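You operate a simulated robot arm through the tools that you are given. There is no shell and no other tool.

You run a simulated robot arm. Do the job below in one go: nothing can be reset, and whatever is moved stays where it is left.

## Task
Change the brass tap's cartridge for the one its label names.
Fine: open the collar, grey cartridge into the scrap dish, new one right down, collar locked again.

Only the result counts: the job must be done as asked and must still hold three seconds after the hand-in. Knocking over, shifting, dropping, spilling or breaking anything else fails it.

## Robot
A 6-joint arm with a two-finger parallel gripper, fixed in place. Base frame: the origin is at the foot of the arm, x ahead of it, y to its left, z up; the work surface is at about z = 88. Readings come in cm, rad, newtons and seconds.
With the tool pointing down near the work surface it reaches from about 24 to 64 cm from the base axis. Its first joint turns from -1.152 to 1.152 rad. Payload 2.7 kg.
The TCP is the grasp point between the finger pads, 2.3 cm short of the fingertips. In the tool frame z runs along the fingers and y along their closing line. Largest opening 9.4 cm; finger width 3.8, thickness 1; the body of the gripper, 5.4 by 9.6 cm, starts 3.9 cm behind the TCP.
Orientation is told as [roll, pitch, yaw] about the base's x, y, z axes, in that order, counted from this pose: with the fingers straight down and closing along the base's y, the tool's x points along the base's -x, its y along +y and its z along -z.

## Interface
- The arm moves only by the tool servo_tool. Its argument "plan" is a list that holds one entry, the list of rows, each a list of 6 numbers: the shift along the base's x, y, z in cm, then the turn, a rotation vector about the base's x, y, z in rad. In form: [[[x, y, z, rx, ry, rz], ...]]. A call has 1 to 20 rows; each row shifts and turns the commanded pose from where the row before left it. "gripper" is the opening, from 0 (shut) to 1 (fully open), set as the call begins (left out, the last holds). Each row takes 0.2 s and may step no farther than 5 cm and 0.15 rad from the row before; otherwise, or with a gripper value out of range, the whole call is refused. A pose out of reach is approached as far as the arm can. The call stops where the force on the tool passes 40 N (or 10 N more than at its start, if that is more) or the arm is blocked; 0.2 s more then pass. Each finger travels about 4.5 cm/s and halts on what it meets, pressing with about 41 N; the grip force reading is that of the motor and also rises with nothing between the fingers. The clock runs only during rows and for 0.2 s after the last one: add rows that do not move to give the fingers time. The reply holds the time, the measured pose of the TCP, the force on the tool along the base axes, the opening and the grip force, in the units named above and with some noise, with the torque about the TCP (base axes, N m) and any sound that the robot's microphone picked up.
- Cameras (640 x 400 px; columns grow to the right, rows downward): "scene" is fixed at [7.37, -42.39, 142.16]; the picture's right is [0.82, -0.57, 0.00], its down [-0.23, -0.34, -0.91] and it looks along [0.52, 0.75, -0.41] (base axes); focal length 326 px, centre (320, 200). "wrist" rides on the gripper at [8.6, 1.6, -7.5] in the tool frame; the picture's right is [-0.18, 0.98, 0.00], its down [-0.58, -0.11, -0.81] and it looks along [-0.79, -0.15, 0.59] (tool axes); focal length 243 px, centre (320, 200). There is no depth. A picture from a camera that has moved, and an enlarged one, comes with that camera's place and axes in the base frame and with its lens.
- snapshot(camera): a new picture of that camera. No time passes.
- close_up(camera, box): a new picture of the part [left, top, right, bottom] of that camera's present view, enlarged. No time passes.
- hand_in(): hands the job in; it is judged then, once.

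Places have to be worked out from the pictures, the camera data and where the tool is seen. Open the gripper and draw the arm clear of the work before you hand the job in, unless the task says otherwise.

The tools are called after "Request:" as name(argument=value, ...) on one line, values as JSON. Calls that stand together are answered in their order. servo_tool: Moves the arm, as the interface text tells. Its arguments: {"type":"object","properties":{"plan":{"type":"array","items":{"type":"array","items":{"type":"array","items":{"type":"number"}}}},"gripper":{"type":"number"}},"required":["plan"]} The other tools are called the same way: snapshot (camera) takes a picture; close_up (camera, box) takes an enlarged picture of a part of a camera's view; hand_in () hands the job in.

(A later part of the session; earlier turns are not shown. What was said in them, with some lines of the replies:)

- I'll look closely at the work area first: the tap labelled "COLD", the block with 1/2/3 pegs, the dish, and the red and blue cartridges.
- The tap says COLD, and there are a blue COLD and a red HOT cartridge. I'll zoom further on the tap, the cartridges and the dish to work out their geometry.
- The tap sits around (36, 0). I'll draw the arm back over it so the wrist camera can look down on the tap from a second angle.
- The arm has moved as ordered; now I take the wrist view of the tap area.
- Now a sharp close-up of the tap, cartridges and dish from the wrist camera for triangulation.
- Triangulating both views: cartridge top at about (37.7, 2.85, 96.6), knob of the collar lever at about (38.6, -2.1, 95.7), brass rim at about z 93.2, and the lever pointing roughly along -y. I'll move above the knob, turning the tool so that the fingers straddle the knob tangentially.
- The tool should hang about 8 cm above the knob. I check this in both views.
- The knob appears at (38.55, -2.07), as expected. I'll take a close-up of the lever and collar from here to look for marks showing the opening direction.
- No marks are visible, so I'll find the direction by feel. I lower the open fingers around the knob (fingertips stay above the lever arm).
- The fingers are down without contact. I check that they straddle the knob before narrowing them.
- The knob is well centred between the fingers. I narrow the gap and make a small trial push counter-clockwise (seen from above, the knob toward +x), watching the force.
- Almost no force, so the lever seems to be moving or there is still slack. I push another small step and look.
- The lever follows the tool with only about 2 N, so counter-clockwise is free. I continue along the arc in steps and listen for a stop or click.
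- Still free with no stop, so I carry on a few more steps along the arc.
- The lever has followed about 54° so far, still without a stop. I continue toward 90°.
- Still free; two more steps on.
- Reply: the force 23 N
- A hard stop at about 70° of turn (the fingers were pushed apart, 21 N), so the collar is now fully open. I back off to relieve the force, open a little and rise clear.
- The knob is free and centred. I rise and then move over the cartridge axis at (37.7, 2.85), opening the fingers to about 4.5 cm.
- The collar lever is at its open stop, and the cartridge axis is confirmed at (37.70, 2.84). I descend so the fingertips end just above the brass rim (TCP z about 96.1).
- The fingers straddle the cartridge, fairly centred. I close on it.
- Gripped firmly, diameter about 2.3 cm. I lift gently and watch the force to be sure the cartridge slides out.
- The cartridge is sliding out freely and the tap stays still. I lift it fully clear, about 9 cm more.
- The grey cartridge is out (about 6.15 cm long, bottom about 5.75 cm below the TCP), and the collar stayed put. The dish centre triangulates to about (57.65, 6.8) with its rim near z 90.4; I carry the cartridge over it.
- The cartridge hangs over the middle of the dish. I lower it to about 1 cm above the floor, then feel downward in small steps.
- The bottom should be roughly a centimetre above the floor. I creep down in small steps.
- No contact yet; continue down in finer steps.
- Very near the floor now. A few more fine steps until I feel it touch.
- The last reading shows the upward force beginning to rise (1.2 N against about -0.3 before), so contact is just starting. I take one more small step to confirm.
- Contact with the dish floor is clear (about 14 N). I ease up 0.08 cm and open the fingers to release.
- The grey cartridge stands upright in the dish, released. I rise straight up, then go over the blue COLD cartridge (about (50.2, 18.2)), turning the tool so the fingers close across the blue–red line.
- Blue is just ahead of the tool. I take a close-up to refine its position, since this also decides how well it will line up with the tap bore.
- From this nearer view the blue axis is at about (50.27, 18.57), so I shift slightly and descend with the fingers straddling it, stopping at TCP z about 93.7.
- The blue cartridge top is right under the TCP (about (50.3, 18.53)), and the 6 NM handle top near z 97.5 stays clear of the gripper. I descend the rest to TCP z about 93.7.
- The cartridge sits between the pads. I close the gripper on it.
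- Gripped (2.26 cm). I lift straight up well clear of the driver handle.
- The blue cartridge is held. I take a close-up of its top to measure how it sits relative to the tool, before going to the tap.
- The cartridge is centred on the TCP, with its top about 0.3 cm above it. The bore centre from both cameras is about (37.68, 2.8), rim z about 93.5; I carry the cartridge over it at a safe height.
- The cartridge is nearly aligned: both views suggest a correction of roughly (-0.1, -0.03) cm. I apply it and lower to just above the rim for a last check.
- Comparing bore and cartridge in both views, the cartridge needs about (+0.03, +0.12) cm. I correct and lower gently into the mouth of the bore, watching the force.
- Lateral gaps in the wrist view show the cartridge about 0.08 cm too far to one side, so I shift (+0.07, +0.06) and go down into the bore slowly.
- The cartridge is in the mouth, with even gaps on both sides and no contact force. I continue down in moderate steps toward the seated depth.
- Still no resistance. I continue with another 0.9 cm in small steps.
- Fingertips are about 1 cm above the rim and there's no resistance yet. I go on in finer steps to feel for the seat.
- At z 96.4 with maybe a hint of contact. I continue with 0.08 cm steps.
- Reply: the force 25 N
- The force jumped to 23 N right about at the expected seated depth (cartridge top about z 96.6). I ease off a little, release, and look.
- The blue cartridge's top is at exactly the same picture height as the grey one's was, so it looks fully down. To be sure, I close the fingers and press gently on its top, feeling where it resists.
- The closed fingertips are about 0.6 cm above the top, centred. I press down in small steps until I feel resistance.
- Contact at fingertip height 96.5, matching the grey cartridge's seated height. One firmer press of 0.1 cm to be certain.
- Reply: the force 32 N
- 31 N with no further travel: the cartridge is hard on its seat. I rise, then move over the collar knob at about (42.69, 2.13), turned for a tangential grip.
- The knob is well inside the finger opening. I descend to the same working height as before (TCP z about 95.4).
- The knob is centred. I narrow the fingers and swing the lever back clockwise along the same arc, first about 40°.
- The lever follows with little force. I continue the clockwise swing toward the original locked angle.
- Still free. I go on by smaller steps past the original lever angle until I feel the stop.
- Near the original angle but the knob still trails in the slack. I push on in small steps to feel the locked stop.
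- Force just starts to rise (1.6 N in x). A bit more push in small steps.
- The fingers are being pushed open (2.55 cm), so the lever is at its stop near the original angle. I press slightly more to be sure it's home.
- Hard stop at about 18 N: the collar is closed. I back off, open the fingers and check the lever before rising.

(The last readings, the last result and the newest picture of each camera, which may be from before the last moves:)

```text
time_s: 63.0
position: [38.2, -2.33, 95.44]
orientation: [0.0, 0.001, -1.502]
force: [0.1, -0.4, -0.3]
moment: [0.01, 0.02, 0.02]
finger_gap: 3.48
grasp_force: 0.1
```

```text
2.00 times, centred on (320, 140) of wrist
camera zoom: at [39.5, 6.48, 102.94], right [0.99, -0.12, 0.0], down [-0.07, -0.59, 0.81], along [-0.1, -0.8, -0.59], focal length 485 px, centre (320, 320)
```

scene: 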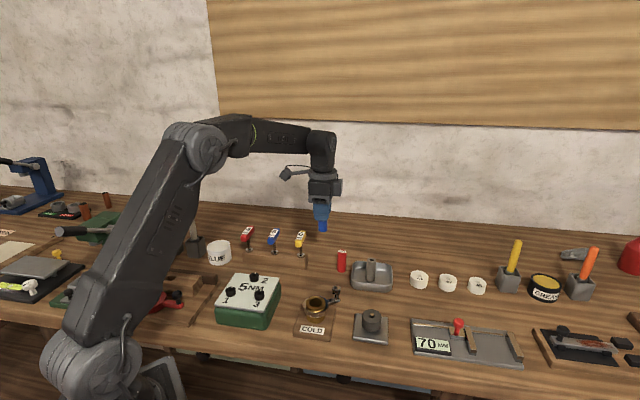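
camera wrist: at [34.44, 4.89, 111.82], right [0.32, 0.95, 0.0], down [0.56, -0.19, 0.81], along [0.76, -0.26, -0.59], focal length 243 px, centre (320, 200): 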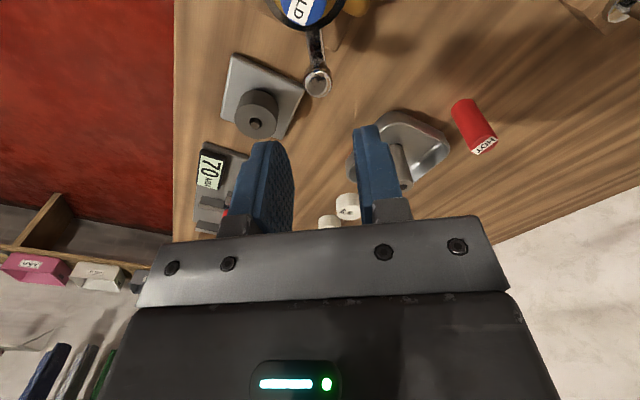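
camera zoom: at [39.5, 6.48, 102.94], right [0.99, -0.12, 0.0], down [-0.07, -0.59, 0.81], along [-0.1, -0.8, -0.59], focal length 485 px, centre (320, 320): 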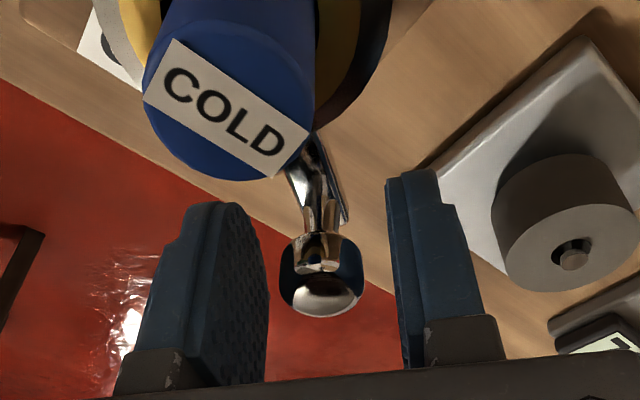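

The knob is free, centred between the fingers. I rise straight up and back away to see the finished tap.

Request:
servo_tool(plan=[[[0, 0, 1.5, 0, 0, 0], [0, 0, 3, 0, 0, 0], [0, 0, 4, 0, 0, 0], [0, 0, 4, 0, 0, 0], [0, 0, 4, 0, 0, 0], [0, 0, 0, 0, 0, 0]]])

Request:
close_up(camera="scene", box=[296, 282, 346, 342])

Request:
snapshot(camera="scene")

```text
time_s: 64.4
position: [38.33, -2.39, 111.94]
orientation: [-0.002, 0.0, -1.502]
force: [0.1, 0.9, 0.4]
moment: [0.0, 0.04, 0.0]
finger_gap: 3.49
grasp_force: 0.0
```

```text
6.67 times, centred on (321, 312) of scene
camera zoom: at [7.37, -42.39, 142.16], right [0.82, -0.57, 0.0], down [-0.23, -0.34, -0.91], along [0.52, 0.75, -0.41], focal length 2170 px, centre (313, -547)
```

zoom: 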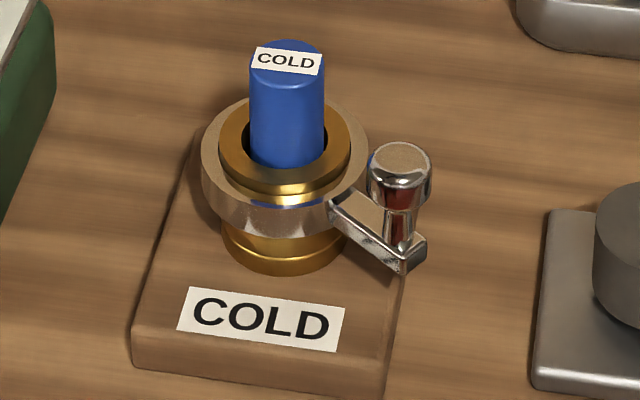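

```text
taken
```

scene: 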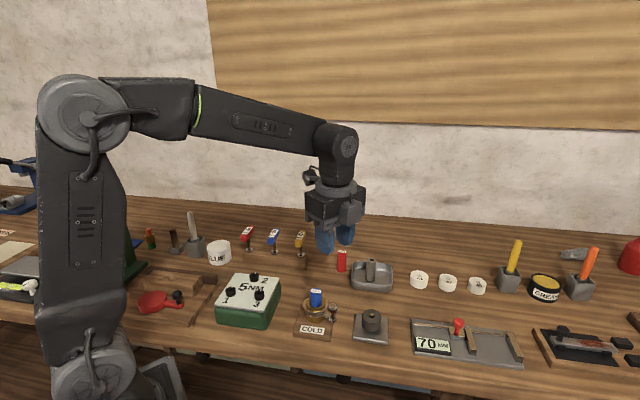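

The lever is exactly in its original locked position, the blue COLD cartridge sits at the old cartridge's height, and the grey one stands in the dish. I open the gripper fully and draw the arm up and clear.

Request:
servo_tool(plan=[[[-0.5, -0.5, 4, 0, 0, 0], [-0.5, -0.5, 4, 0, 0, 0], [-0.5, -0.5, 4, 0, 0, 0], [-0.5, -0.5, 3, 0, 0, 0], [0, 0, 0, 0, 0, 0], [0, 0, 0, 0, 0, 0], [0, 0, 0, 0, 0, 0]]], gripper=1.0)

Request:
close_up(camera="scene", box=[220, 220, 420, 350])

```text
time_s: 66.0
position: [36.29, -4.21, 126.78]
orientation: [0.002, -0.001, -1.503]
force: [0.3, 0.3, -0.3]
moment: [0.0, 0.0, 0.0]
finger_gap: 9.42
grasp_force: 0.0
```

```text
3.08 times, centred on (320, 285) of scene
camera zoom: at [7.37, -42.39, 142.16], right [0.82, -0.57, 0.0], down [-0.23, -0.34, -0.91], along [0.52, 0.75, -0.41], focal length 1002 px, centre (320, -62)
```

zoom: 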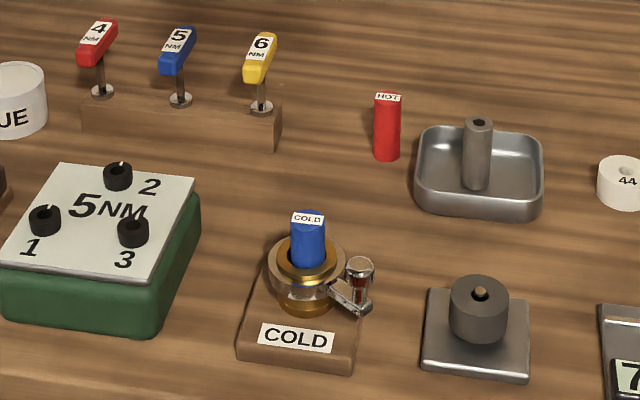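

Everything is in place: COLD cartridge seated, collar back at its locked stop, grey cartridge in the scrap dish, nothing else moved, and the arm is clear with the gripper open. I hand the job in.

Request:
hand_in()

```text
The job is handed in.
```

The brass tap now holds the blue COLD cartridge its label names, and I have handed the job in; the hand-in gave no verdict.

- **Collar:** I turned the lever counter-clockwise about 70° to its stop to open it. Afterwards I turned it back until it hit its stop, and the pictures show it exactly where it was at the start. I took that stop as locked; I heard no click and did not pull on the cartridge to test it.
- **Grey cartridge:** it came out freely and stands upright in the scrap dish.
- **New cartridge:** it is right down. A press of about 31 N on its top moved it no further, and its top is at the same height as the old one's.
- **Everything else:** the last picture shows nothing else shifted or knocked over. The gripper is open and the arm is drawn up clear of the work.
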